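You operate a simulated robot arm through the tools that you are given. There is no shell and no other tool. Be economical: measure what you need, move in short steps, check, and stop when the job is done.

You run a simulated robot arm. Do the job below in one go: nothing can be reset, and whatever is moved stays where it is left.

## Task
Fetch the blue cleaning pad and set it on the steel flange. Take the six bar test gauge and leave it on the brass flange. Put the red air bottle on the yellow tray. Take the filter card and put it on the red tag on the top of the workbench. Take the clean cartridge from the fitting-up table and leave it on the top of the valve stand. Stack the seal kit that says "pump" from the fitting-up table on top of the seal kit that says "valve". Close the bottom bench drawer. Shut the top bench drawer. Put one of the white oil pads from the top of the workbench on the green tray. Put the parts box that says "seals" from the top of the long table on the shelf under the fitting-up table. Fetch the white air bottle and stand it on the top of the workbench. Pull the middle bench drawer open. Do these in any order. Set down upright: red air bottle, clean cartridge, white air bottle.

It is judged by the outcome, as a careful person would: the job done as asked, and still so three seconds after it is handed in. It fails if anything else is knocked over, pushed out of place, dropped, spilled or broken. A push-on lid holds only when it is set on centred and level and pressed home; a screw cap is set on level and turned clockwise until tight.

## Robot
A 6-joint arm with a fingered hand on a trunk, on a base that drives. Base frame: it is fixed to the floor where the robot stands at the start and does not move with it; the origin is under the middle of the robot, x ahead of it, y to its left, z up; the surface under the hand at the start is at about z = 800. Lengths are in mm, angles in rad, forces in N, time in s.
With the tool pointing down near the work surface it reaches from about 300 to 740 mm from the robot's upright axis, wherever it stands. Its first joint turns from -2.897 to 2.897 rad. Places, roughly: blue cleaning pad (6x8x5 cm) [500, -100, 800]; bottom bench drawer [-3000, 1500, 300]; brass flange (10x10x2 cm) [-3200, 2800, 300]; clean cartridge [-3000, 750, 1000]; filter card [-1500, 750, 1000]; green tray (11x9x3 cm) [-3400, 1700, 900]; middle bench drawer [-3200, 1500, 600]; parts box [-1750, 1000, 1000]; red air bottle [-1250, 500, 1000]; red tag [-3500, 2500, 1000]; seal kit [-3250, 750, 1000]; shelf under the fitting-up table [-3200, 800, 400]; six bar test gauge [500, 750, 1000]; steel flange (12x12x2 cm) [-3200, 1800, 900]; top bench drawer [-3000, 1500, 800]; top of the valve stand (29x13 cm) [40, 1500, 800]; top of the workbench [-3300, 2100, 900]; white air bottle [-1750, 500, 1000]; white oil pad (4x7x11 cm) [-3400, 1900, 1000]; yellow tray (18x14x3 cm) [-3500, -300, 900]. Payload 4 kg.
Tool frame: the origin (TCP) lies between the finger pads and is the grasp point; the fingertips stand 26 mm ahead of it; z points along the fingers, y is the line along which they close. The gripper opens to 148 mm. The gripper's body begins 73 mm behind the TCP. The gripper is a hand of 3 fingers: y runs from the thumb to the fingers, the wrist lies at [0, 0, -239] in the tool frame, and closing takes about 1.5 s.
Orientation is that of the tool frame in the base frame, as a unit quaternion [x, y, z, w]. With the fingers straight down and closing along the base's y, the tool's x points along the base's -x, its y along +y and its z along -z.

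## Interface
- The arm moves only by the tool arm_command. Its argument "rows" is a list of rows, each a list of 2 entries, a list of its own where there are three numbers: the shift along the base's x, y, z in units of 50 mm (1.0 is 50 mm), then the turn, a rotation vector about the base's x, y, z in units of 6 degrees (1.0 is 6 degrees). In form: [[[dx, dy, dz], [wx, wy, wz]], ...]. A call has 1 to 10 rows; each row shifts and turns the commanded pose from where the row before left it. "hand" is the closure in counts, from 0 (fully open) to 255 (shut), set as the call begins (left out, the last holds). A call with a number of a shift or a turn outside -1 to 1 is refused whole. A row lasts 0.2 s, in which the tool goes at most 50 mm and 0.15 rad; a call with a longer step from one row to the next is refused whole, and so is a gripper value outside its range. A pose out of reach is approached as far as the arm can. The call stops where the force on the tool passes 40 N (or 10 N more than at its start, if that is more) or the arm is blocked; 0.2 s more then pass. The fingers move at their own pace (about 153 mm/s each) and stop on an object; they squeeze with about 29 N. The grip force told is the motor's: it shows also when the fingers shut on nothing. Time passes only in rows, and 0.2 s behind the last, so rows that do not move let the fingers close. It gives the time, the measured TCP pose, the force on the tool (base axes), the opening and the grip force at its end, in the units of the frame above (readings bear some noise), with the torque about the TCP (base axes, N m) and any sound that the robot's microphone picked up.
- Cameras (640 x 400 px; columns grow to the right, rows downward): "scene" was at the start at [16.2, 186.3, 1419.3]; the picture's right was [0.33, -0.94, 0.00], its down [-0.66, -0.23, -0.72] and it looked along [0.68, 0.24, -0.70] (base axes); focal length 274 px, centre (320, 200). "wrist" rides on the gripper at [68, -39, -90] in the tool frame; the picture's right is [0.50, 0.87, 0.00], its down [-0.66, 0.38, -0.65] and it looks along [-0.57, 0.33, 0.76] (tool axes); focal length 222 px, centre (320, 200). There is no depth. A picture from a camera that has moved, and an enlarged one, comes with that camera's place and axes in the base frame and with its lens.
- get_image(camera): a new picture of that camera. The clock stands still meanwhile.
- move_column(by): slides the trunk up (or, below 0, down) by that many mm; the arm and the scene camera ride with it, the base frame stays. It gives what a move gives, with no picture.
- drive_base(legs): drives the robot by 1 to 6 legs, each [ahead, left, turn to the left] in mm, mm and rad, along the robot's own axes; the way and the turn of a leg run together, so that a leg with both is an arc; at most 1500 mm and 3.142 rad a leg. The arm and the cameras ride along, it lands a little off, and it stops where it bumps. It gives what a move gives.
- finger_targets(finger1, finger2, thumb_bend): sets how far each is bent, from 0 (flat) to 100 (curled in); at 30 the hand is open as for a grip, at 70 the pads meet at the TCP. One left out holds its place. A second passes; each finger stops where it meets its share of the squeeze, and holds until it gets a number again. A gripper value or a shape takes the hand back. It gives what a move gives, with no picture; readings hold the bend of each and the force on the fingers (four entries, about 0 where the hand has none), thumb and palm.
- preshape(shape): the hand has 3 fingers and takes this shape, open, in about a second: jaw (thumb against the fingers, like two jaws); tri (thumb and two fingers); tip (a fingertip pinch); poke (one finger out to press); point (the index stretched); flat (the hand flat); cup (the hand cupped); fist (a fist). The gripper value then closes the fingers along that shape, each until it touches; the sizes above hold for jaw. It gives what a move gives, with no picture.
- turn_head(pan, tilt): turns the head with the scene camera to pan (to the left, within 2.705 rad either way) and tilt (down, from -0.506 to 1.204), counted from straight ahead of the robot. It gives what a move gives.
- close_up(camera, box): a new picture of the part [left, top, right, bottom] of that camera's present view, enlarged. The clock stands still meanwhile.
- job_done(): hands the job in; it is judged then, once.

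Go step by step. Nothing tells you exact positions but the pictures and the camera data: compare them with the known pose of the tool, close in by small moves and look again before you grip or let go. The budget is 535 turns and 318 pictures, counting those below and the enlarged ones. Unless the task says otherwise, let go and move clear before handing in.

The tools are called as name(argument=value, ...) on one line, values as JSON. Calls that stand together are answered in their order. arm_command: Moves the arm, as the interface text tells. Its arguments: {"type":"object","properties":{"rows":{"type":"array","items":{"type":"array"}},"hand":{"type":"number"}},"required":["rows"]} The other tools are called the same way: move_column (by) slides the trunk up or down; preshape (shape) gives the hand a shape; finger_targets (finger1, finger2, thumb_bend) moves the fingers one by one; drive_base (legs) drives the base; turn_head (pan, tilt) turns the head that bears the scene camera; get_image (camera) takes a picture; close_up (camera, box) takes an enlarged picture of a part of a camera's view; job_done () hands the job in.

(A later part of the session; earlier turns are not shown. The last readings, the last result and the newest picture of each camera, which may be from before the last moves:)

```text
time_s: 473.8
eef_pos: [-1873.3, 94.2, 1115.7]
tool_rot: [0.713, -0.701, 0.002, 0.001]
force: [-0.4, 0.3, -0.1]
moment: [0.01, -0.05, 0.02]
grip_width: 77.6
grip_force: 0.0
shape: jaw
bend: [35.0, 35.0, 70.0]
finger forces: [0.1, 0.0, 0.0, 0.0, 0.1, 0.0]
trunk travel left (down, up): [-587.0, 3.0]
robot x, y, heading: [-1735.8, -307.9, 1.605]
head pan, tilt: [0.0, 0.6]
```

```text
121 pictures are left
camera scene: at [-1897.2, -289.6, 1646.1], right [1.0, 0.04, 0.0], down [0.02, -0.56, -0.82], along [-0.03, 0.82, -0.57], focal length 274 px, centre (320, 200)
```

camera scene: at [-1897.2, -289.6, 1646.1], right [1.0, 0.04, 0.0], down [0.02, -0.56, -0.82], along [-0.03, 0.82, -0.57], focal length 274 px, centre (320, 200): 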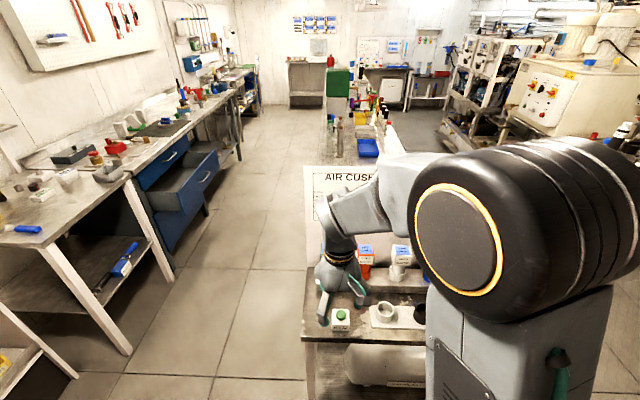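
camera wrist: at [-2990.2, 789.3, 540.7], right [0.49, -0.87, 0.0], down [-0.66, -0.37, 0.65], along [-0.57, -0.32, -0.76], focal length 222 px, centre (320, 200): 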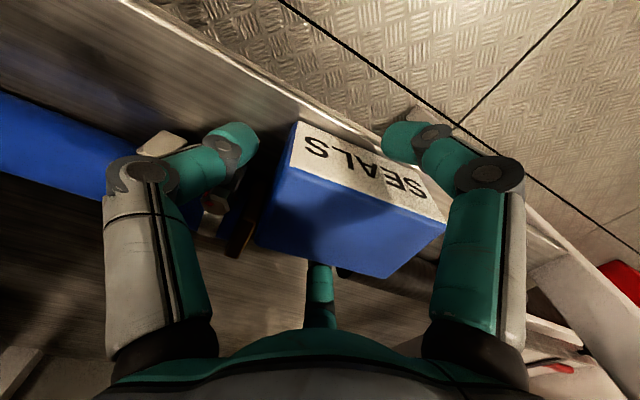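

arm_command(rows=[[[-0.9, -0.2, 0.3], [0, 0, 0]], [[-0.9, -0.2, 0.3], [0, 0, 0]], [[-0.9, -0.2, 0.3], [0, 0, 0]], [[-0.9, -0.2, 0.3], [0, 0, 0]]], hand=20)

turn_head(pan=-0.35, tilt=0.7)

get_image(camera="scene")

```text
time_s: 474.8
eef_pos: [-2051.7, 54.6, 1176.1]
tool_rot: [0.712, -0.702, 0.003, 0.001]
force: [0.0, -0.3, 0.5]
moment: [0.04, -0.02, 0.02]
grip_width: 136.2
grip_force: 0.0
shape: jaw
bend: [25.0, 25.0, 31.0]
finger forces: [0.0, 0.0, 0.0, 0.0, 0.0, 0.0]
trunk travel left (down, up): [-587.0, 3.0]
robot x, y, heading: [-1734.3, -311.0, 1.606]
head pan, tilt: [0.0, 0.6]
```

```text
time_s: 475.6
eef_pos: [-2051.4, 53.5, 1176.1]
tool_rot: [0.713, -0.701, 0.002, 0.0]
force: [-0.3, -0.5, 0.8]
moment: [-0.01, 0.0, 0.0]
grip_width: 136.1
grip_force: 0.1
shape: jaw
bend: [25.0, 25.0, 31.0]
finger forces: [0.1, 0.1, 0.1, 0.1, 0.1, 0.0]
trunk travel left (down, up): [-587.0, 3.0]
robot x, y, heading: [-1735.3, -307.1, 1.604]
head pan, tilt: [-0.351, 0.7]
```

```text
120 pictures are left
camera scene: at [-1867.8, -297.2, 1637.5], right [0.95, -0.31, 0.0], down [-0.2, -0.61, -0.77], along [0.24, 0.73, -0.64], focal length 274 px, centre (320, 200)
```

scene: 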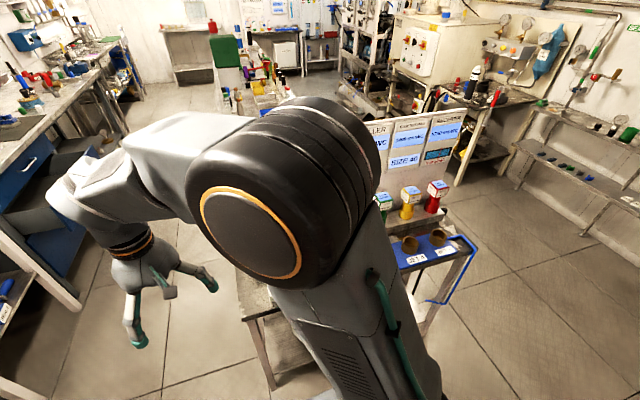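

drive_base(legs=[[0, -190, -0.035]])

turn_head(pan=0.0, tilt=0.75)

get_image(camera="scene")

```text
time_s: 477.1
eef_pos: [-1848.8, 68.0, 1176.5]
tool_rot: [-0.701, 0.713, -0.001, -0.001]
force: [-0.1, 0.3, 0.6]
moment: [0.0, 0.05, -0.02]
grip_width: 136.3
grip_force: 0.0
shape: jaw
bend: [25.0, 25.0, 31.0]
finger forces: [0.0, 0.0, 0.0, 0.1, 0.0, 0.0]
trunk travel left (down, up): [-587.0, 3.0]
robot x, y, heading: [-1543.0, -303.7, 1.57]
head pan, tilt: [-0.351, 0.7]
```

```text
time_s: 478.0
eef_pos: [-1848.1, 67.4, 1175.5]
tool_rot: [-0.701, 0.713, -0.002, 0.0]
force: [0.3, 0.0, 0.3]
moment: [0.03, -0.03, -0.02]
grip_width: 136.3
grip_force: 0.1
shape: jaw
bend: [25.0, 25.0, 31.0]
finger forces: [0.0, 0.0, 0.0, 0.1, 0.1, 0.0]
trunk travel left (down, up): [-587.0, 3.0]
robot x, y, heading: [-1542.4, -306.7, 1.577]
head pan, tilt: [0.0, 0.75]
```

```text
119 pictures are left
camera scene: at [-1705.7, -286.3, 1633.2], right [1.0, 0.0, 0.0], down [0.0, -0.68, -0.73], along [0.0, 0.73, -0.68], focal length 274 px, centre (320, 200)
```

scene: 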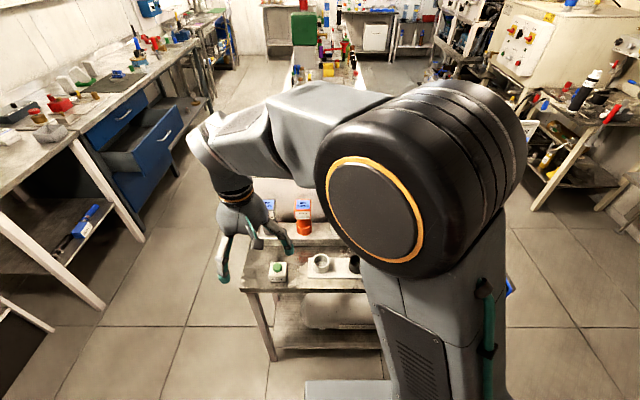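

drive_base(legs=[[0, -170, 0]])

get_image(camera="scene")

```text
time_s: 479.4
eef_pos: [-1675.2, 68.2, 1176.0]
tool_rot: [-0.701, 0.713, -0.001, -0.001]
force: [0.2, -0.7, -0.1]
moment: [0.05, -0.01, -0.03]
grip_width: 136.5
grip_force: 0.0
shape: jaw
bend: [25.0, 25.0, 31.0]
finger forces: [0.0, 0.0, 0.0, 0.0, 0.1, 0.0]
trunk travel left (down, up): [-587.0, 3.0]
robot x, y, heading: [-1370.2, -307.9, 1.573]
head pan, tilt: [0.0, 0.75]
```

```text
118 pictures are left
camera scene: at [-1531.1, -286.0, 1633.3], right [1.0, 0.01, 0.0], down [0.0, -0.68, -0.73], along [0.0, 0.73, -0.68], focal length 274 px, centre (320, 200)
```

scene: 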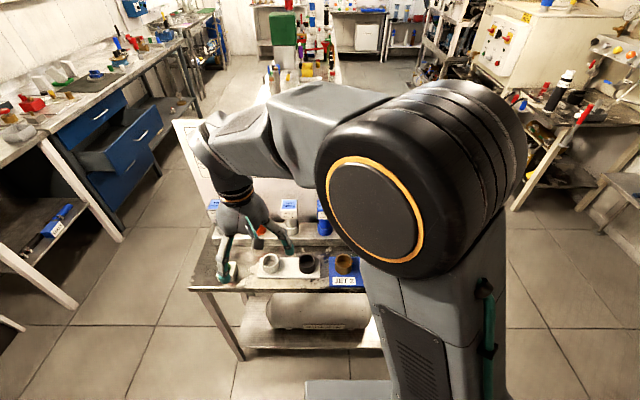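

close_up(camera="scene", box=[190, 170, 350, 290])

get_image(camera="wrist")

```text
3.33 times, centred on (270, 230) of scene
camera zoom: at [-1531.1, -286.0, 1633.3], right [1.0, 0.01, 0.0], down [0.0, -0.68, -0.73], along [0.0, 0.73, -0.68], focal length 914 px, centre (487, 100)
```

zoom: 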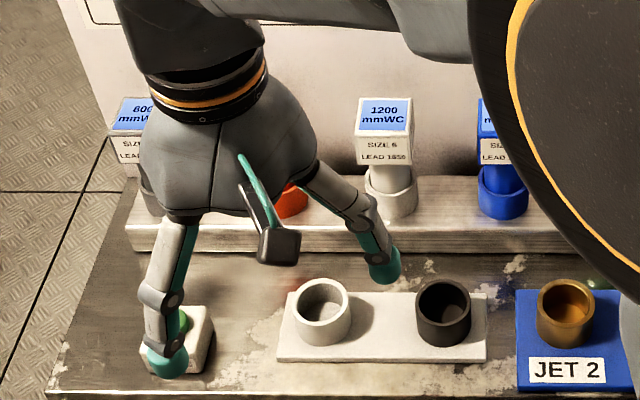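

```text
116 pictures are left
camera wrist: at [-1637.1, -0.3, 1265.6], right [-0.87, -0.49, 0.0], down [-0.37, 0.66, 0.65], along [-0.32, 0.57, -0.76], focal length 222 px, centre (320, 200)
```

wrist: 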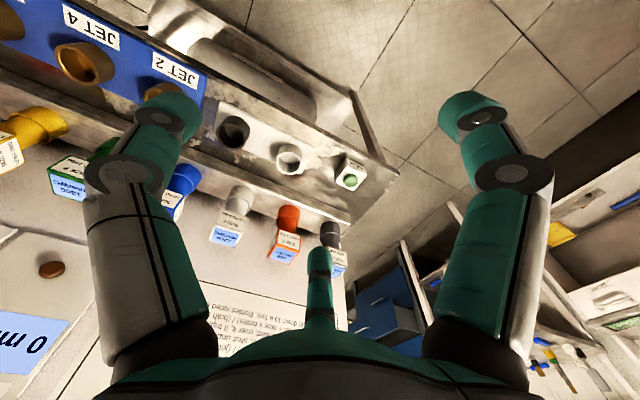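

The white bottle ("1200 mmWC", white body) stands at about [-1631, 340] on the rack's ledge. I move closer and bring the hand over it.

drive_base(legs=[[100, 0, 0]])

arm_command(rows=[[[0.3, 0.6, 0.3], [0, 0, 0]], [[0.3, 0.6, 0.3], [0, 0, 0]], [[0.2, 0.6, 0], [0, 0, 0]]])

get_image(camera="wrist")

get_image(camera="scene")

```text
time_s: 480.6
eef_pos: [-1676.9, 168.8, 1175.9]
tool_rot: [-0.702, 0.712, -0.002, -0.001]
force: [-0.5, 0.5, 0.3]
moment: [-0.01, -0.01, -0.02]
grip_width: 136.1
grip_force: 0.1
shape: jaw
bend: [25.0, 25.0, 31.0]
finger forces: [0.1, 0.1, 0.0, 0.0, 0.0, 0.0]
trunk travel left (down, up): [-587.0, 3.0]
robot x, y, heading: [-1369.4, -209.5, 1.581]
head pan, tilt: [0.0, 0.75]
```

```text
time_s: 481.4
eef_pos: [-1634.3, 257.4, 1203.8]
tool_rot: [-0.701, 0.713, -0.002, -0.001]
force: [-0.1, -0.1, -0.5]
moment: [-0.01, -0.02, 0.02]
grip_width: 136.3
grip_force: 0.0
shape: jaw
bend: [25.0, 25.0, 31.0]
finger forces: [0.0, 0.0, 0.0, 0.1, 0.0, 0.0]
trunk travel left (down, up): [-587.0, 3.0]
robot x, y, heading: [-1368.8, -207.7, 1.576]
head pan, tilt: [0.0, 0.75]
```

```text
115 pictures are left
camera wrist: at [-1596.7, 190.0, 1293.9], right [-0.87, -0.49, 0.0], down [-0.37, 0.66, 0.65], along [-0.32, 0.57, -0.76], focal length 222 px, centre (320, 200)
```

wrist: 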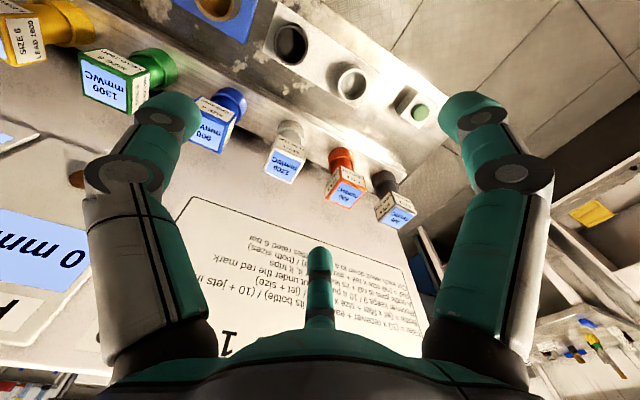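

```text
114 pictures are left
camera scene: at [-1532.4, -185.7, 1633.2], right [1.0, 0.0, 0.0], down [0.0, -0.68, -0.73], along [0.0, 0.73, -0.68], focal length 274 px, centre (320, 200)
```

scene: 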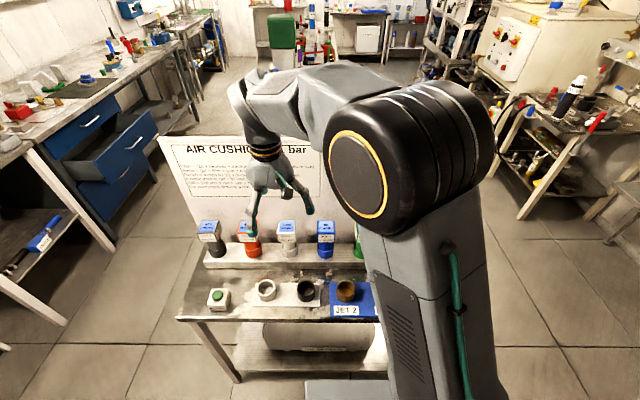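

close_up(camera="wrist", box=[230, 90, 350, 210])

close_up(camera="scene", box=[190, 180, 350, 280])

```text
3.33 times, centred on (290, 150) of wrist
camera zoom: at [-1596.7, 190.0, 1293.9], right [-0.87, -0.49, 0.0], down [-0.37, 0.66, 0.65], along [-0.32, 0.57, -0.76], focal length 740 px, centre (420, 367)
```

zoom: 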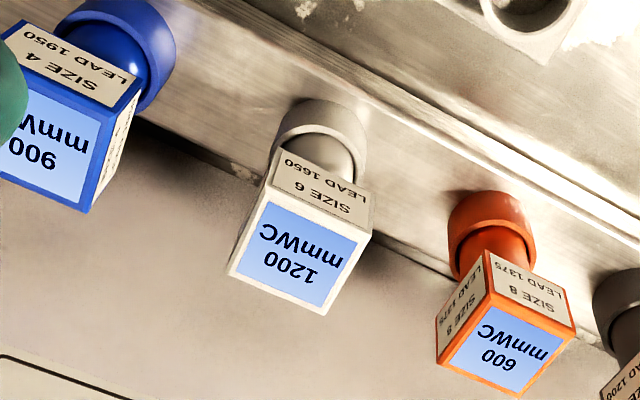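

```text
4.00 times, centred on (270, 230) of scene
camera zoom: at [-1532.4, -185.7, 1633.2], right [1.0, 0.0, 0.0], down [0.0, -0.68, -0.73], along [0.0, 0.73, -0.68], focal length 1096 px, centre (520, 80)
```

zoom: 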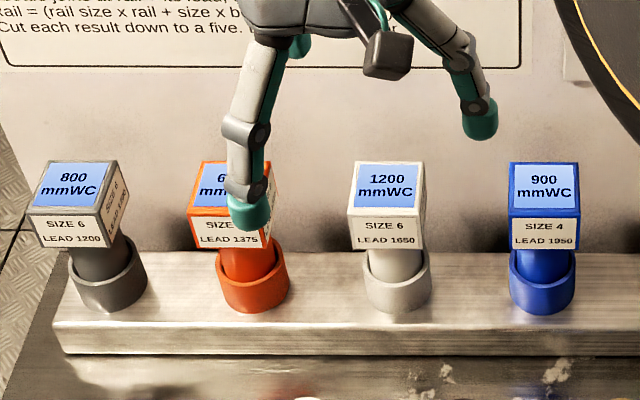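

The white bottle's label block tops at about [-1642, 397, 974], with the board close behind it. I rotate the hand so the thumb faces me and the fingers go to the sides, then move above it.

arm_command(rows=[[[0, 0, 0], [0, 0, -1]], [[0, 0, 0], [0, 0, -1]], [[0, 0, 0], [0, 0, -1]], [[0, 0, 0], [0, 0, -1]], [[0, 0, 0], [0, 0, -1]], [[0, 0, 0], [0, 0, -1]], [[0, 0, 0], [0, 0, -1]], [[0, 0, 0], [0, 0, -1]]], hand=60)

arm_command(rows=[[[0, 0, 0], [0, 0, -1]], [[0, 0, 0], [0, 0, -1]], [[0, 0, 0], [0, 0, -1]], [[0, 0, 0], [0, 0, -1]], [[0, 0, 0], [0, 0, -1]], [[0, 0, 0], [0, 0, -1]], [[0, 0, 0], [0, 0, -1]], [[-0.1, 0.8, 0], [0, 0, 0]], [[-0.05, 0.9, 0], [0, 0, 0]], [[0, 0.9, 0], [0, 0, 0]]])

get_image(camera="wrist")

get_image(camera="scene")

```text
time_s: 483.2
eef_pos: [-1635.4, 258.0, 1206.0]
tool_rot: [-0.351, 0.937, -0.002, -0.001]
force: [-0.5, -0.2, -0.6]
moment: [0.04, -0.01, -0.02]
grip_width: 113.6
grip_force: 0.2
shape: jaw
bend: [26.0, 26.0, 53.0]
finger forces: [0.0, 0.0, 0.0, 0.1, 0.0, 0.0]
trunk travel left (down, up): [-587.0, 3.0]
robot x, y, heading: [-1369.2, -206.6, 1.577]
head pan, tilt: [0.0, 0.75]
```

```text
time_s: 485.4
eef_pos: [-1642.8, 388.8, 1204.8]
tool_rot: [0.009, 1.0, 0.0, -0.001]
force: [0.2, 0.2, 0.2]
moment: [0.01, 0.02, -0.02]
grip_width: 113.6
grip_force: 0.1
shape: jaw
bend: [26.0, 26.0, 53.0]
finger forces: [0.1, 0.0, 0.0, 0.1, 0.1, 0.1]
trunk travel left (down, up): [-587.0, 3.0]
robot x, y, heading: [-1369.7, -204.0, 1.573]
head pan, tilt: [0.0, 0.75]
```

```text
111 pictures are left
camera wrist: at [-1711.3, 352.2, 1294.3], right [-0.49, 0.87, 0.0], down [0.66, 0.37, 0.65], along [0.57, 0.32, -0.76], focal length 222 px, centre (320, 200)
```

wrist: 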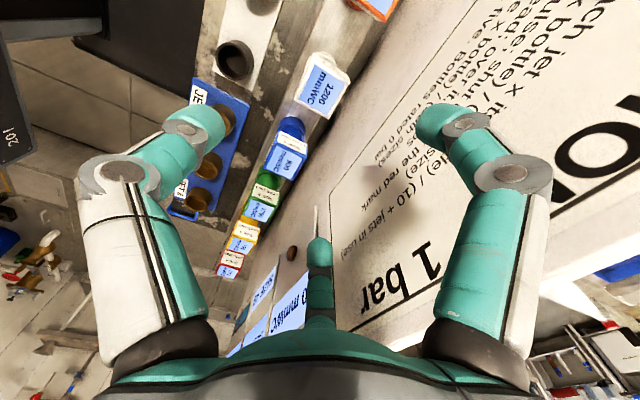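

```text
110 pictures are left
camera scene: at [-1532.5, -185.1, 1633.2], right [1.0, 0.0, 0.0], down [0.0, -0.68, -0.73], along [0.0, 0.73, -0.68], focal length 274 px, centre (320, 200)
```

scene: 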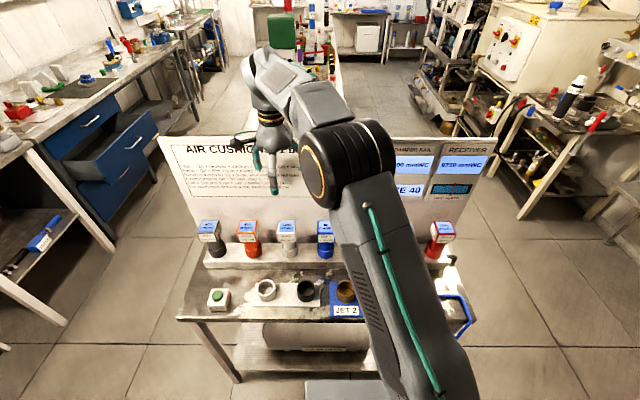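

arm_command(rows=[[[-0.05, -0.1, -1], [0, 0, 0]], [[0, 0, -1], [0, 0, 0]], [[0, 0, -1], [0, 0, 0]]])

get_image(camera="wrist")

close_up(camera="scene", box=[190, 120, 350, 280])

```text
refused: row 1 steps farther than a row can; nothing moved
```

```text
109 pictures are left
camera wrist: at [-1711.3, 352.2, 1294.3], right [-0.49, 0.87, 0.0], down [0.66, 0.37, 0.65], along [0.57, 0.32, -0.76], focal length 222 px, centre (320, 200)
```

wrist: 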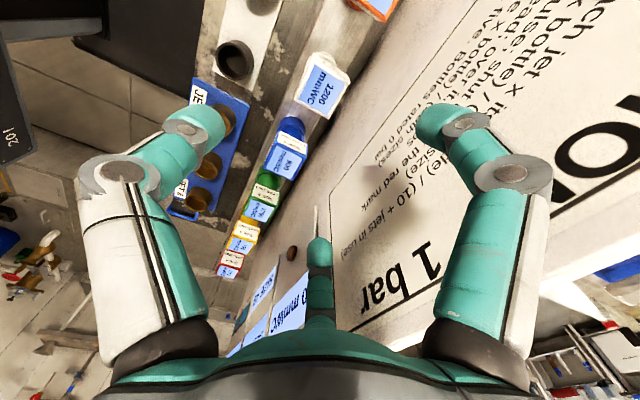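

```text
2.50 times, centred on (270, 200) of scene
camera zoom: at [-1532.5, -185.1, 1633.2], right [1.0, 0.0, 0.0], down [0.0, -0.68, -0.73], along [0.0, 0.73, -0.68], focal length 685 px, centre (445, 200)
```

zoom: 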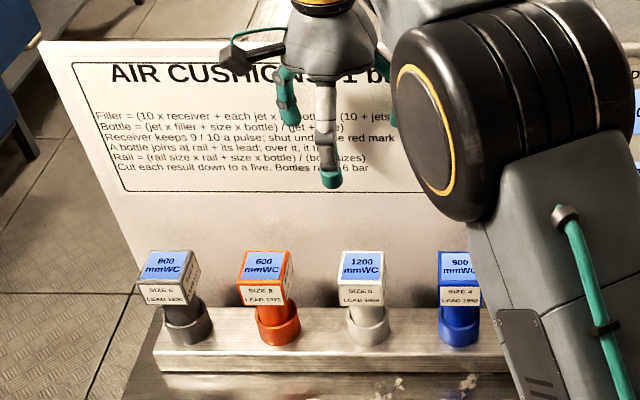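

arm_command(rows=[[[-0.05, -0.1, -0.9], [0, 0, 0]], [[0, 0, -0.9], [0, 0, 0]], [[0, 0, -0.9], [0, 0, 0]], [[0, 0, -0.6], [0, 0, 0]]])

get_image(camera="wrist")

close_up(camera="scene", box=[210, 160, 350, 280])

```text
time_s: 486.4
eef_pos: [-1644.9, 384.5, 1040.0]
tool_rot: [0.008, 1.0, 0.0, -0.001]
force: [1.1, 0.5, -0.1]
moment: [0.0, 0.0, 0.0]
grip_width: 113.5
grip_force: 0.1
shape: jaw
bend: [26.0, 26.0, 53.0]
finger forces: [0.0, 0.1, 0.0, 0.1, 0.0, 0.0]
trunk travel left (down, up): [-587.0, 3.0]
robot x, y, heading: [-1371.7, -206.0, 1.573]
head pan, tilt: [0.0, 0.75]
```

```text
107 pictures are left
camera wrist: at [-1713.3, 345.4, 1130.7], right [-0.49, 0.87, 0.0], down [0.66, 0.37, 0.65], along [0.57, 0.32, -0.76], focal length 222 px, centre (320, 200)
```

wrist: 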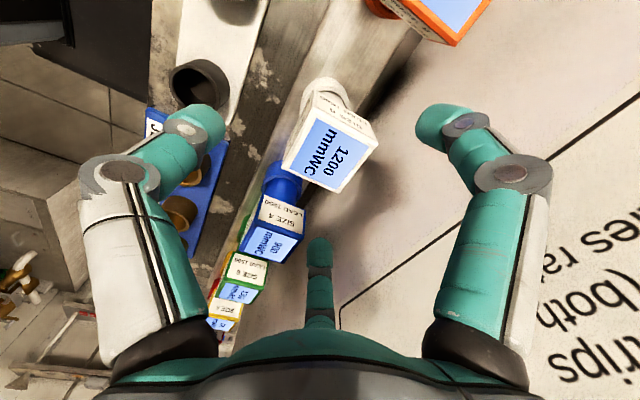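

```text
3.33 times, centred on (280, 220) of scene
camera zoom: at [-1532.5, -185.6, 1633.2], right [1.0, 0.0, 0.0], down [0.0, -0.68, -0.73], along [0.0, 0.73, -0.68], focal length 914 px, centre (453, 133)
```

zoom: 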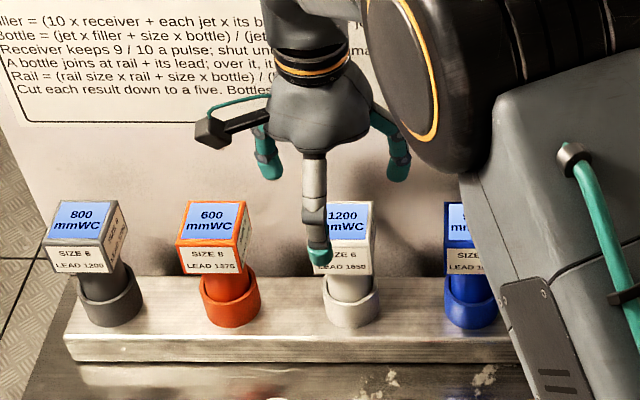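

arm_command(rows=[[[0, 0.04, -0.6], [0, 0, 0]], [[0, 0, -0.6], [0, 0, 0]], [[0, 0, -0.5], [0, 0, 0]], [[0, 0, 0], [0, 0, 0]]])

get_image(camera="wrist")

arm_command(rows=[[[0, 0, 0], [0, 0, 0]], [[0, 0, 0], [0, 0, 0]], [[0, 0, 0], [0, 0, 0]], [[0, 0, 0], [0, 0, 0]], [[0, 0, 0], [0, 0, 0]], [[0, 0, 0], [0, 0, 0]], [[0, 0, 0], [0, 0, 0]]], hand=255)

get_image(camera="wrist")

```text
time_s: 487.4
eef_pos: [-1647.0, 385.7, 956.2]
tool_rot: [0.008, 1.0, -0.001, -0.002]
force: [-0.1, 0.1, 0.2]
moment: [0.05, -0.03, -0.02]
grip_width: 113.4
grip_force: 0.0
shape: jaw
bend: [26.0, 26.0, 53.0]
finger forces: [0.0, 0.0, 0.1, 0.0, 0.0, 0.0]
trunk travel left (down, up): [-587.0, 3.0]
robot x, y, heading: [-1369.1, -203.0, 1.573]
head pan, tilt: [0.0, 0.75]
```

```text
105 pictures are left
camera wrist: at [-1714.4, 347.5, 1045.5], right [-0.49, 0.87, 0.0], down [0.66, 0.37, 0.65], along [0.57, 0.32, -0.76], focal length 222 px, centre (320, 200)
```

wrist: 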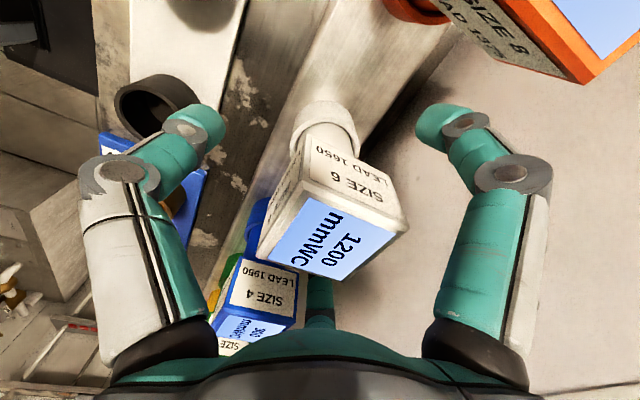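

```text
time_s: 489.0
eef_pos: [-1647.6, 385.8, 956.5]
tool_rot: [0.007, 1.0, -0.001, -0.002]
force: [0.6, -0.9, 1.0]
moment: [-0.03, 0.0, 0.02]
grip_width: 45.1
grip_force: 29.3
shape: jaw
bend: [77.0, 37.0, 70.0]
finger forces: [22.5, 22.9, 0.0, 0.0, 25.7, 0.0]
trunk travel left (down, up): [-587.0, 3.0]
robot x, y, heading: [-1376.0, -207.3, 1.573]
head pan, tilt: [0.0, 0.75]
```

```text
104 pictures are left
camera wrist: at [-1714.4, 347.6, 1045.8], right [-0.49, 0.87, 0.0], down [0.66, 0.37, 0.65], along [0.57, 0.32, -0.76], focal length 222 px, centre (320, 200)
```

wrist: 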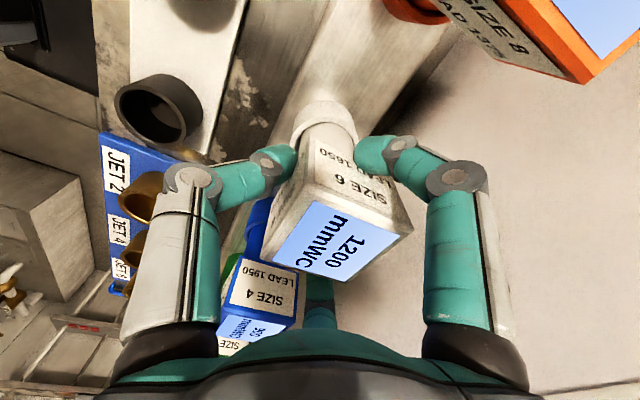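

Gripped. I lift straight up and check what comes along.

arm_command(rows=[[[0, 0, 0.5], [0, 0, 0]], [[0, 0, 0.9], [0, 0, 0]], [[0, 0, 0.9], [0, 0, 0]]])

close_up(camera="scene", box=[210, 160, 350, 280])

```text
time_s: 489.8
eef_pos: [-1646.1, 384.9, 1070.2]
tool_rot: [0.008, 1.0, -0.001, -0.001]
force: [0.8, -0.5, -1.9]
moment: [-0.09, 0.01, 0.04]
grip_width: 45.0
grip_force: 29.0
shape: jaw
bend: [77.0, 37.0, 70.0]
finger forces: [22.6, 23.0, 0.1, 0.1, 25.9, 0.1]
trunk travel left (down, up): [-587.0, 3.0]
robot x, y, heading: [-1371.8, -205.9, 1.576]
head pan, tilt: [0.0, 0.75]
```

```text
3.33 times, centred on (280, 220) of scene
camera zoom: at [-1532.3, -186.0, 1633.2], right [1.0, 0.0, 0.0], down [0.0, -0.68, -0.73], along [0.0, 0.73, -0.68], focal length 914 px, centre (453, 133)
```

zoom: 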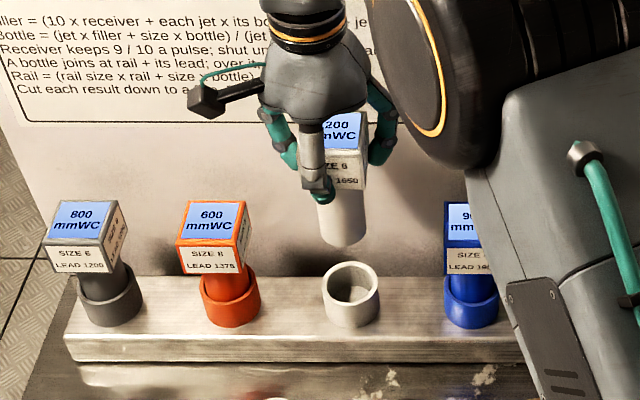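

The bottle lifts out of its holder ring cleanly. I draw it back from the rack and take it to the workbench.

arm_command(rows=[[[0, 0, 0.9], [0, 0, 0]], [[0, 0, 0.6], [0, 0, 0]], [[0.3, -0.9, 0.2], [0, 0, 0]], [[0.3, -0.9, 0.2], [0, 0, 0]], [[0.3, -0.9, 0.2], [0, 0, 0]], [[0.3, -0.9, 0], [0, 0, 0]]])

drive_base(legs=[[-110, 0, 0], [0, 0, 1.565], [1050, 0, 0]])

```text
time_s: 491.2
eef_pos: [-1588.7, 203.2, 1177.3]
tool_rot: [0.008, 1.0, 0.0, -0.002]
force: [-0.3, -0.1, -1.9]
moment: [-0.03, 0.0, 0.0]
grip_width: 44.9
grip_force: 28.2
shape: jaw
bend: [77.0, 37.0, 70.0]
finger forces: [22.6, 23.0, 0.0, 0.0, 25.9, 0.0]
trunk travel left (down, up): [-587.0, 3.0]
robot x, y, heading: [-1370.0, -208.8, 1.579]
head pan, tilt: [0.0, 0.75]
```

```text
time_s: 501.2
eef_pos: [-2824.2, -551.2, 1177.5]
tool_rot: [-0.705, 0.71, -0.002, 0.0]
force: [-0.6, -0.1, -3.5]
moment: [-0.03, -0.03, -0.01]
grip_width: 44.4
grip_force: 29.0
shape: jaw
bend: [77.0, 37.0, 70.0]
finger forces: [22.7, 22.9, 0.0, 0.1, 25.0, 0.1]
trunk travel left (down, up): [-587.0, 3.0]
robot x, y, heading: [-2414.4, -331.3, -3.127]
head pan, tilt: [0.0, 0.75]
```

drive_base(legs=[[45, 0, -0.012], [0, -1220, 0], [0, -1240, 0]])

drive_base(legs=[[190, 0, 0]])

turn_head(pan=0.2, tilt=0.75)

get_image(camera="scene")

```text
time_s: 513.7
eef_pos: [-2860.1, 1898.9, 1177.1]
tool_rot: [-0.698, 0.716, -0.003, 0.0]
force: [0.7, 0.3, -2.1]
moment: [-0.04, -0.05, -0.01]
grip_width: 44.4
grip_force: 29.3
shape: jaw
bend: [77.0, 37.0, 70.0]
finger forces: [22.6, 22.9, 0.0, 0.1, 25.1, 0.1]
trunk travel left (down, up): [-587.0, 3.0]
robot x, y, heading: [-2448.6, 2108.8, 3.133]
head pan, tilt: [0.0, 0.75]
```

```text
time_s: 515.2
eef_pos: [-3053.4, 1899.2, 1177.1]
tool_rot: [-0.697, 0.717, -0.002, -0.001]
force: [0.1, -0.2, -2.2]
moment: [0.01, -0.03, -0.01]
grip_width: 44.5
grip_force: 28.7
shape: jaw
bend: [77.0, 37.0, 70.0]
finger forces: [22.7, 22.8, 0.0, 0.2, 25.0, 0.0]
trunk travel left (down, up): [-587.0, 3.0]
robot x, y, heading: [-2640.8, 2109.7, 3.139]
head pan, tilt: [0.0, 0.75]
```

```text
time_s: 516.0
eef_pos: [-3053.0, 1899.9, 1177.3]
tool_rot: [-0.697, 0.717, -0.002, -0.001]
force: [-0.5, -0.4, -2.5]
moment: [-0.01, -0.02, -0.02]
grip_width: 44.1
grip_force: 29.4
shape: jaw
bend: [77.0, 37.0, 70.0]
finger forces: [22.7, 23.0, 0.0, 0.0, 25.0, 0.1]
trunk travel left (down, up): [-587.0, 3.0]
robot x, y, heading: [-2639.9, 2113.0, 3.134]
head pan, tilt: [0.201, 0.75]
```

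```text
102 pictures are left
camera scene: at [-2662.7, 1933.8, 1633.2], right [-0.19, 0.98, 0.0], down [0.67, 0.13, -0.73], along [-0.72, -0.14, -0.68], focal length 274 px, centre (320, 200)
```

scene: 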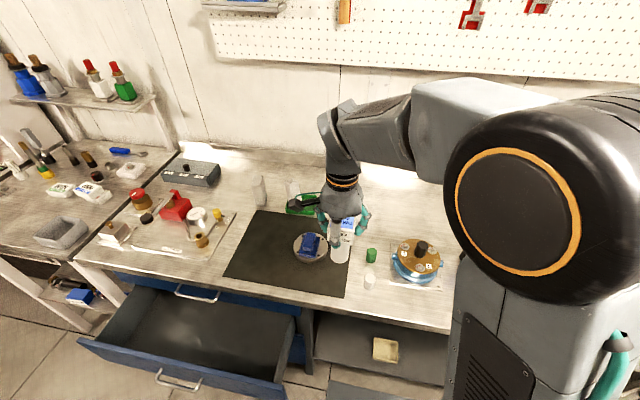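

Free wood behind the caps, at about [-3290, 2045], suits the bottle. I carry it there.

arm_command(rows=[[[-0.79, 0.48, 0], [0, 0, 0]], [[-0.79, 0.48, 0], [0, 0, 0]], [[-0.79, 0.48, 0], [0, 0, 0]], [[-0.79, 0.48, 0], [0, 0, 0]], [[-0.79, 0.48, 0], [0, 0, 0]], [[-0.79, 0.48, 0], [0, 0, 0]], [[0, 0, -0.9], [0, 0, 0]]])

get_image(camera="scene")

get_image(camera="wrist")

```text
time_s: 517.6
eef_pos: [-3291.4, 2044.8, 1131.1]
tool_rot: [-0.697, 0.717, -0.002, 0.001]
force: [-0.8, 0.0, -2.6]
moment: [-0.03, -0.03, -0.01]
grip_width: 43.9
grip_force: 28.9
shape: jaw
bend: [77.0, 37.0, 70.0]
finger forces: [22.8, 22.9, 0.0, 0.1, 25.3, 0.0]
trunk travel left (down, up): [-587.0, 3.0]
robot x, y, heading: [-2636.7, 2114.5, 3.135]
head pan, tilt: [0.201, 0.75]
```

```text
101 pictures are left
camera scene: at [-2663.2, 1933.8, 1633.2], right [-0.19, 0.98, 0.0], down [0.67, 0.13, -0.73], along [-0.72, -0.14, -0.68], focal length 274 px, centre (320, 200)
```

scene: 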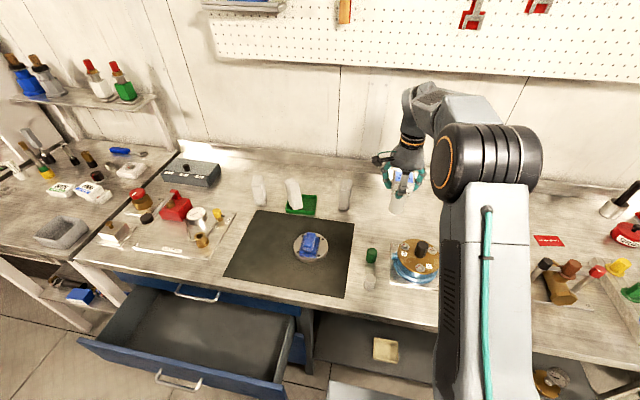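

```text
100 pictures are left
camera wrist: at [-3253.8, 1975.5, 1221.1], right [-0.88, -0.48, 0.0], down [-0.36, 0.67, 0.65], along [-0.31, 0.57, -0.76], focal length 222 px, centre (320, 200)
```

wrist: 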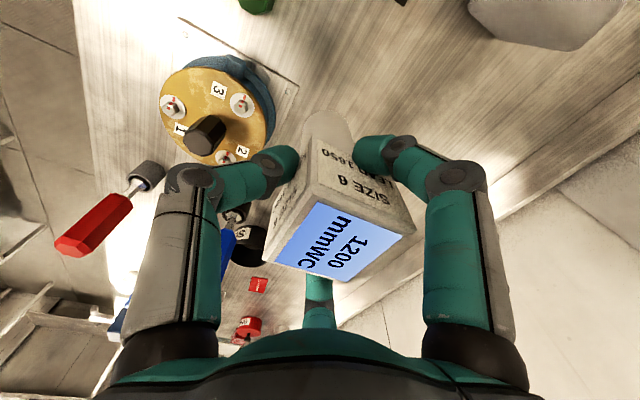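

Clear spot. I lower it to the bench.

arm_command(rows=[[[0, 0, -0.9], [0, 0, 0]], [[0, 0, -0.7], [0, 0, 0]], [[0, 0, -0.2], [0, 0, 0]], [[0, 0, -0.1], [0, 0, 0]], [[0, 0, -0.08], [0, 0, 0]], [[0, 0, -0.06], [0, 0, 0]], [[0, 0, -0.06], [0, 0, 0]]])

close_up(camera="scene", box=[340, 130, 460, 280])

```text
time_s: 519.2
eef_pos: [-3290.3, 2044.2, 1026.6]
tool_rot: [-0.697, 0.717, -0.002, -0.001]
force: [0.2, -0.1, -1.5]
moment: [-0.03, -0.03, 0.02]
grip_width: 44.0
grip_force: 29.2
shape: jaw
bend: [77.0, 37.0, 70.0]
finger forces: [22.7, 22.9, 0.0, 0.0, 25.0, 0.1]
trunk travel left (down, up): [-587.0, 3.0]
robot x, y, heading: [-2639.7, 2114.6, 3.132]
head pan, tilt: [0.201, 0.75]
```

```text
2.67 times, centred on (400, 205) of scene
camera zoom: at [-2662.8, 1933.8, 1633.2], right [-0.19, 0.98, 0.0], down [0.67, 0.13, -0.73], along [-0.72, -0.14, -0.68], focal length 731 px, centre (107, 187)
```

zoom: 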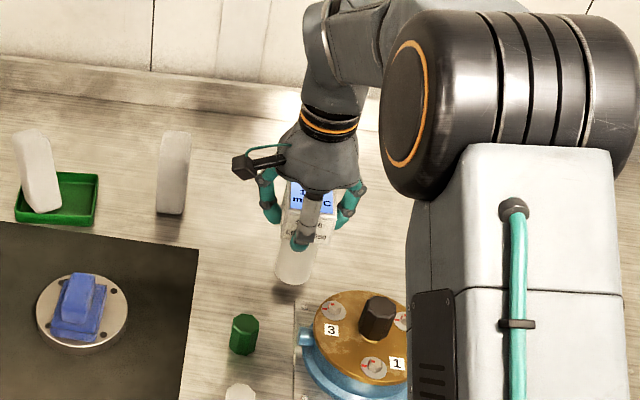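

arm_command(rows=[[[0, 0, -0.06], [0, 0, 0]], [[0, 0, -0.06], [0, 0, 0]], [[0, 0, -0.06], [0, 0, 0]], [[0, 0, -0.06], [0, 0, 0]], [[0, 0, 0], [0, 0, 0]]])

```text
time_s: 520.4
eef_pos: [-3290.4, 2044.4, 1015.2]
tool_rot: [-0.697, 0.717, -0.002, -0.001]
force: [-0.5, -0.5, -2.4]
moment: [-0.01, -0.03, -0.01]
grip_width: 43.9
grip_force: 28.7
shape: jaw
bend: [77.0, 37.0, 70.0]
finger forces: [22.7, 22.9, 0.0, 0.0, 24.9, 0.1]
trunk travel left (down, up): [-587.0, 3.0]
robot x, y, heading: [-2641.6, 2113.6, 3.135]
head pan, tilt: [0.201, 0.75]
```

arm_command(rows=[[[0, 0, -0.06], [0, 0, 0]], [[0, 0, -0.06], [0, 0, 0]], [[0, 0, -0.06], [0, 0, 0]], [[0, 0, -0.06], [0, 0, 0]], [[0, 0, 0], [0, 0, 0]]])

close_up(camera="scene", box=[340, 130, 460, 280])

```text
time_s: 521.6
eef_pos: [-3288.1, 2044.4, 1005.5]
tool_rot: [-0.697, 0.717, 0.0, -0.002]
force: [3.3, 0.1, 17.1]
moment: [0.05, 0.0, -0.01]
grip_width: 44.3
grip_force: 29.5
shape: jaw
bend: [77.0, 37.0, 70.0]
finger forces: [24.8, 25.1, 0.0, 0.0, 30.3, 0.1]
trunk travel left (down, up): [-587.0, 3.0]
robot x, y, heading: [-2636.9, 2112.2, 3.139]
head pan, tilt: [0.201, 0.75]
```

```text
2.67 times, centred on (400, 205) of scene
camera zoom: at [-2660.4, 1933.9, 1633.5], right [-0.19, 0.98, 0.0], down [0.67, 0.13, -0.73], along [-0.72, -0.14, -0.68], focal length 731 px, centre (107, 187)
```

zoom: 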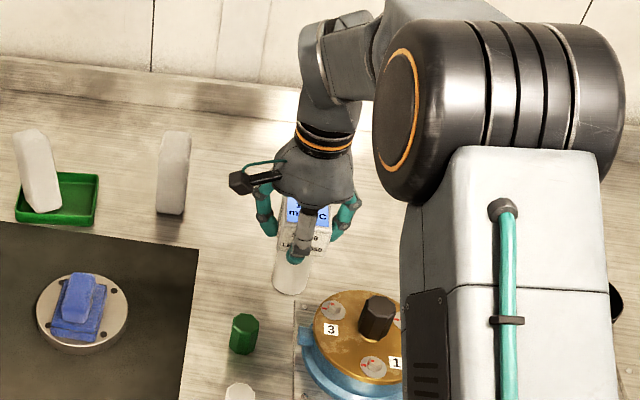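

Touching. I ease and release slowly.

arm_command(rows=[[[0, 0, 0.05], [0, 0, 0]], [[0, 0, 0], [0, 0, 0]]])

arm_command(rows=[[[0, 0, 0], [0, 0, 0]], [[0, 0, 0], [0, 0, 0]], [[0, 0, 0], [0, 0, 0]], [[0, 0, 0], [0, 0, 0]], [[0, 0, 0], [0, 0, 0]], [[0, 0, 0.5], [0, 0, 0]], [[0, 0, 0.9], [0, 0, 0]], [[0, 0, 0.9], [0, 0, 0]], [[0.5, 0, 0.5], [0, 0, 0]]], hand=40)

close_up(camera="scene", box=[260, 130, 460, 280])

```text
time_s: 522.2
eef_pos: [-3289.4, 2044.2, 1006.5]
tool_rot: [-0.697, 0.717, -0.002, -0.001]
force: [1.6, -1.3, 6.8]
moment: [0.02, 0.05, 0.01]
grip_width: 44.3
grip_force: 28.9
shape: jaw
bend: [77.0, 37.0, 70.0]
finger forces: [25.0, 24.7, 0.0, 0.0, 27.9, 0.0]
trunk travel left (down, up): [-587.0, 3.0]
robot x, y, heading: [-2639.9, 2113.1, 3.133]
head pan, tilt: [0.201, 0.75]
```

```text
time_s: 524.2
eef_pos: [-3265.0, 2043.5, 1147.1]
tool_rot: [-0.697, 0.717, -0.002, 0.0]
force: [-0.2, 0.6, 1.7]
moment: [0.04, -0.01, 0.02]
grip_width: 124.8
grip_force: 0.2
shape: jaw
bend: [25.0, 25.0, 41.0]
finger forces: [0.0, 0.0, 0.0, 0.0, 0.0, 0.1]
trunk travel left (down, up): [-587.0, 3.0]
robot x, y, heading: [-2644.9, 2111.9, 3.136]
head pan, tilt: [0.201, 0.75]
```

```text
2.67 times, centred on (360, 205) of scene
camera zoom: at [-2662.0, 1933.8, 1633.2], right [-0.19, 0.98, 0.0], down [0.67, 0.13, -0.73], along [-0.72, -0.14, -0.68], focal length 731 px, centre (213, 187)
```

zoom: 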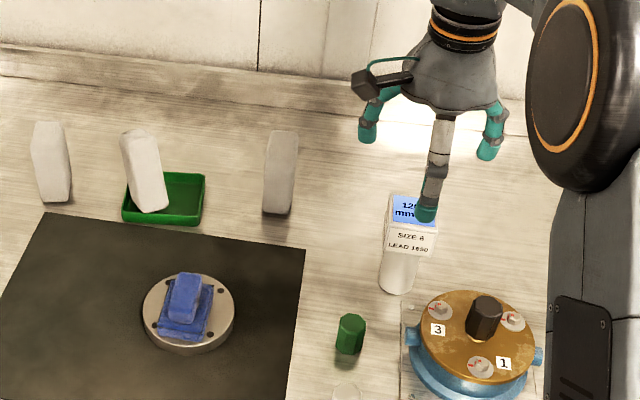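

The white bottle stands on the bench. Now for the filter card: I tuck the arm, leave the aisle and go round to the front of the long table.

arm_command(rows=[[[0.8, -0.4, 0.3], [0, 0, 0]], [[0.8, -0.5, 0.3], [0, 0, 0]], [[0.8, -0.5, 0], [0, 0, 0]], [[0.8, -0.5, 0], [0, 0, 0]], [[0.6, -0.5, 0], [0, 0, 0]]])

drive_base(legs=[[-190, 0, 0.006], [0, 1200, 0], [0, 1170, 0]])

drive_base(legs=[[-900, 20, 0], [-950, 0, 0]])

```text
time_s: 525.4
eef_pos: [-3072.7, 1924.1, 1174.7]
tool_rot: [-0.697, 0.717, -0.002, 0.0]
force: [-0.1, 0.0, 0.9]
moment: [-0.02, 0.03, 0.02]
grip_width: 124.5
grip_force: 0.1
shape: jaw
bend: [25.0, 25.0, 41.0]
finger forces: [0.1, 0.0, 0.0, 0.0, 0.0, 0.1]
trunk travel left (down, up): [-587.0, 3.0]
robot x, y, heading: [-2633.9, 2112.5, 3.137]
head pan, tilt: [0.201, 0.75]
```

```text
time_s: 538.1
eef_pos: [-2905.8, -437.0, 1174.4]
tool_rot: [-0.694, 0.72, -0.002, -0.001]
force: [0.1, -0.4, 0.2]
moment: [-0.01, -0.02, -0.01]
grip_width: 124.4
grip_force: 0.0
shape: jaw
bend: [25.0, 25.0, 41.0]
finger forces: [0.1, 0.0, 0.0, 0.0, 0.0, 0.1]
trunk travel left (down, up): [-587.0, 3.0]
robot x, y, heading: [-2466.9, -254.8, 3.129]
head pan, tilt: [0.201, 0.75]
```

```text
time_s: 546.9
eef_pos: [-1124.5, -491.6, 1176.6]
tool_rot: [-0.689, 0.725, -0.001, -0.001]
force: [-0.8, 0.6, 0.2]
moment: [0.0, 0.04, 0.02]
grip_width: 124.7
grip_force: 0.0
shape: jaw
bend: [25.0, 25.0, 41.0]
finger forces: [0.0, 0.0, 0.0, 0.0, 0.0, 0.1]
trunk travel left (down, up): [-587.0, 3.0]
robot x, y, heading: [-686.2, -313.8, 3.113]
head pan, tilt: [0.201, 0.75]
stopped in leg 2: the robot was blocked; the commanded pose is now the measured one
```

Tail touched the wash bench corner again. I sidestep away first, then back further and go up in front of the long table.

drive_base(legs=[[10, -400, 0.028], [-220, 0, 0], [0, -580, 0]])

turn_head(pan=0.2, tilt=0.65)

get_image(camera="scene")

```text
time_s: 553.6
eef_pos: [-902.6, 476.6, 1176.4]
tool_rot: [-0.706, 0.708, -0.001, -0.002]
force: [0.6, 0.3, -0.2]
moment: [0.03, -0.01, 0.0]
grip_width: 124.8
grip_force: 0.0
shape: jaw
bend: [25.0, 25.0, 41.0]
finger forces: [0.1, 0.1, 0.0, 0.0, 0.0, 0.1]
trunk travel left (down, up): [-587.0, 3.0]
robot x, y, heading: [-470.1, 677.1, -3.124]
head pan, tilt: [0.201, 0.75]
```

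```text
time_s: 554.3
eef_pos: [-902.0, 475.1, 1175.7]
tool_rot: [-0.706, 0.709, -0.002, -0.001]
force: [-0.4, 0.0, 0.0]
moment: [0.03, 0.0, 0.01]
grip_width: 124.6
grip_force: 0.1
shape: jaw
bend: [25.0, 25.0, 41.0]
finger forces: [0.0, 0.0, 0.0, 0.1, 0.0, 0.0]
trunk travel left (down, up): [-587.0, 3.0]
robot x, y, heading: [-468.2, 674.5, -3.128]
head pan, tilt: [0.201, 0.649]
```

```text
96 pictures are left
camera scene: at [-495.9, 493.3, 1641.8], right [-0.21, 0.98, 0.0], down [0.59, 0.13, -0.8], along [-0.78, -0.17, -0.6], focal length 274 px, centre (320, 200)
```

scene: 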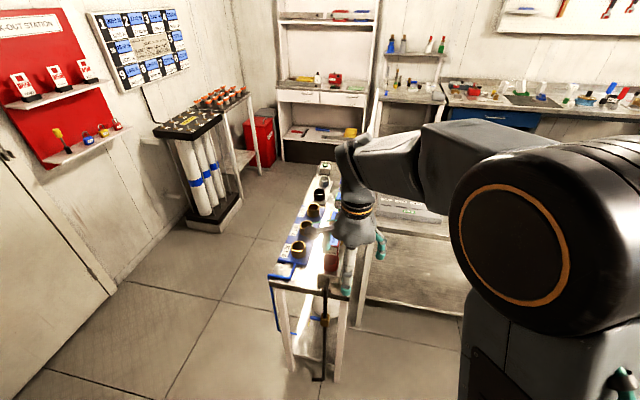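

drive_base(legs=[[0, -180, -0.012], [440, 0, 0]])

turn_head(pan=0.3, tilt=0.8)

get_image(camera="scene")

get_image(camera="wrist")

```text
time_s: 558.1
eef_pos: [-1339.8, 656.3, 1176.0]
tool_rot: [-0.703, 0.711, -0.001, -0.002]
force: [-0.4, 0.7, 0.1]
moment: [0.02, 0.01, -0.02]
grip_width: 124.5
grip_force: 0.0
shape: jaw
bend: [25.0, 25.0, 41.0]
finger forces: [0.0, 0.0, 0.0, 0.0, 0.1, 0.0]
trunk travel left (down, up): [-587.0, 3.0]
robot x, y, heading: [-906.4, 851.1, -3.136]
head pan, tilt: [0.201, 0.649]
```

```text
time_s: 558.8
eef_pos: [-1340.4, 656.4, 1175.9]
tool_rot: [-0.703, 0.711, -0.001, -0.001]
force: [-0.5, 0.1, 0.3]
moment: [0.01, 0.0, -0.05]
grip_width: 124.7
grip_force: 0.1
shape: jaw
bend: [25.0, 25.0, 41.0]
finger forces: [0.0, 0.1, 0.1, 0.1, 0.1, 0.1]
trunk travel left (down, up): [-587.0, 3.0]
robot x, y, heading: [-910.9, 851.2, -3.137]
head pan, tilt: [0.3, 0.799]
```

```text
95 pictures are left
camera scene: at [-925.6, 664.2, 1629.3], right [-0.3, 0.95, 0.0], down [0.68, 0.22, -0.7], along [-0.66, -0.21, -0.72], focal length 274 px, centre (320, 200)
```

scene: 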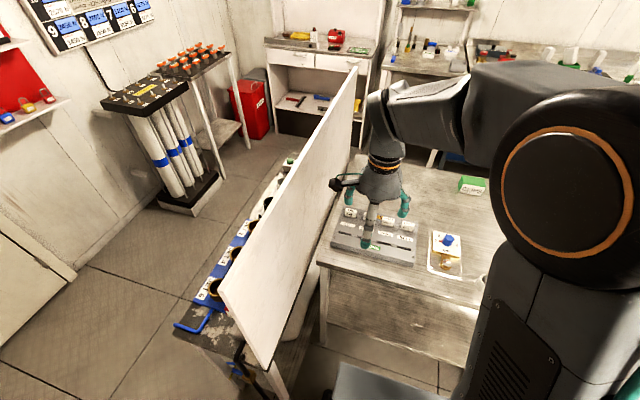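

```text
94 pictures are left
camera wrist: at [-1301.5, 588.5, 1265.4], right [-0.87, -0.49, 0.0], down [-0.37, 0.66, 0.65], along [-0.32, 0.57, -0.76], focal length 222 px, centre (320, 200)
```

wrist: 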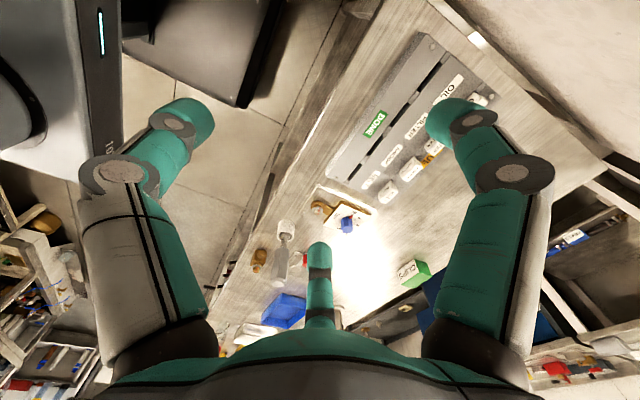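

close_up(camera="scene", box=[320, 190, 440, 280])

close_up(camera="wrist", box=[320, 20, 500, 220])

```text
4.44 times, centred on (380, 235) of scene
camera zoom: at [-925.6, 664.2, 1629.3], right [-0.3, 0.95, 0.0], down [0.68, 0.22, -0.7], along [-0.66, -0.21, -0.72], focal length 1218 px, centre (53, 44)
```

zoom: 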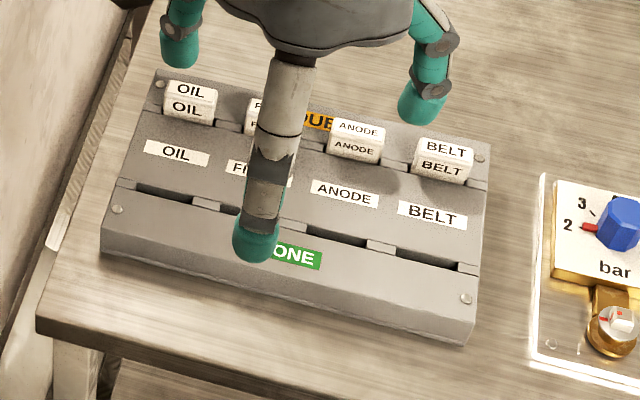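

```text
2.00 times, centred on (410, 120) of wrist
camera zoom: at [-1301.5, 588.5, 1265.4], right [-0.87, -0.49, 0.0], down [-0.37, 0.66, 0.65], along [-0.32, 0.57, -0.76], focal length 444 px, centre (140, 360)
```

zoom: 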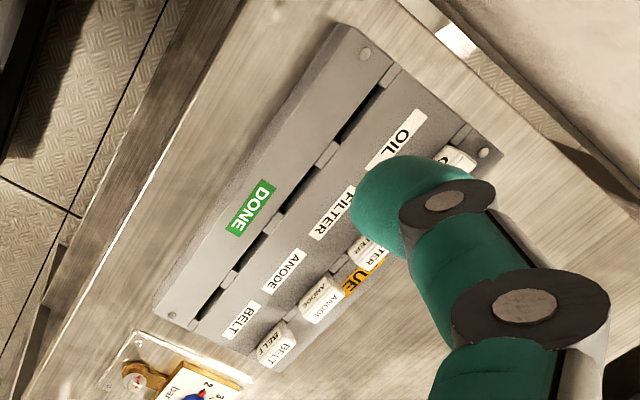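

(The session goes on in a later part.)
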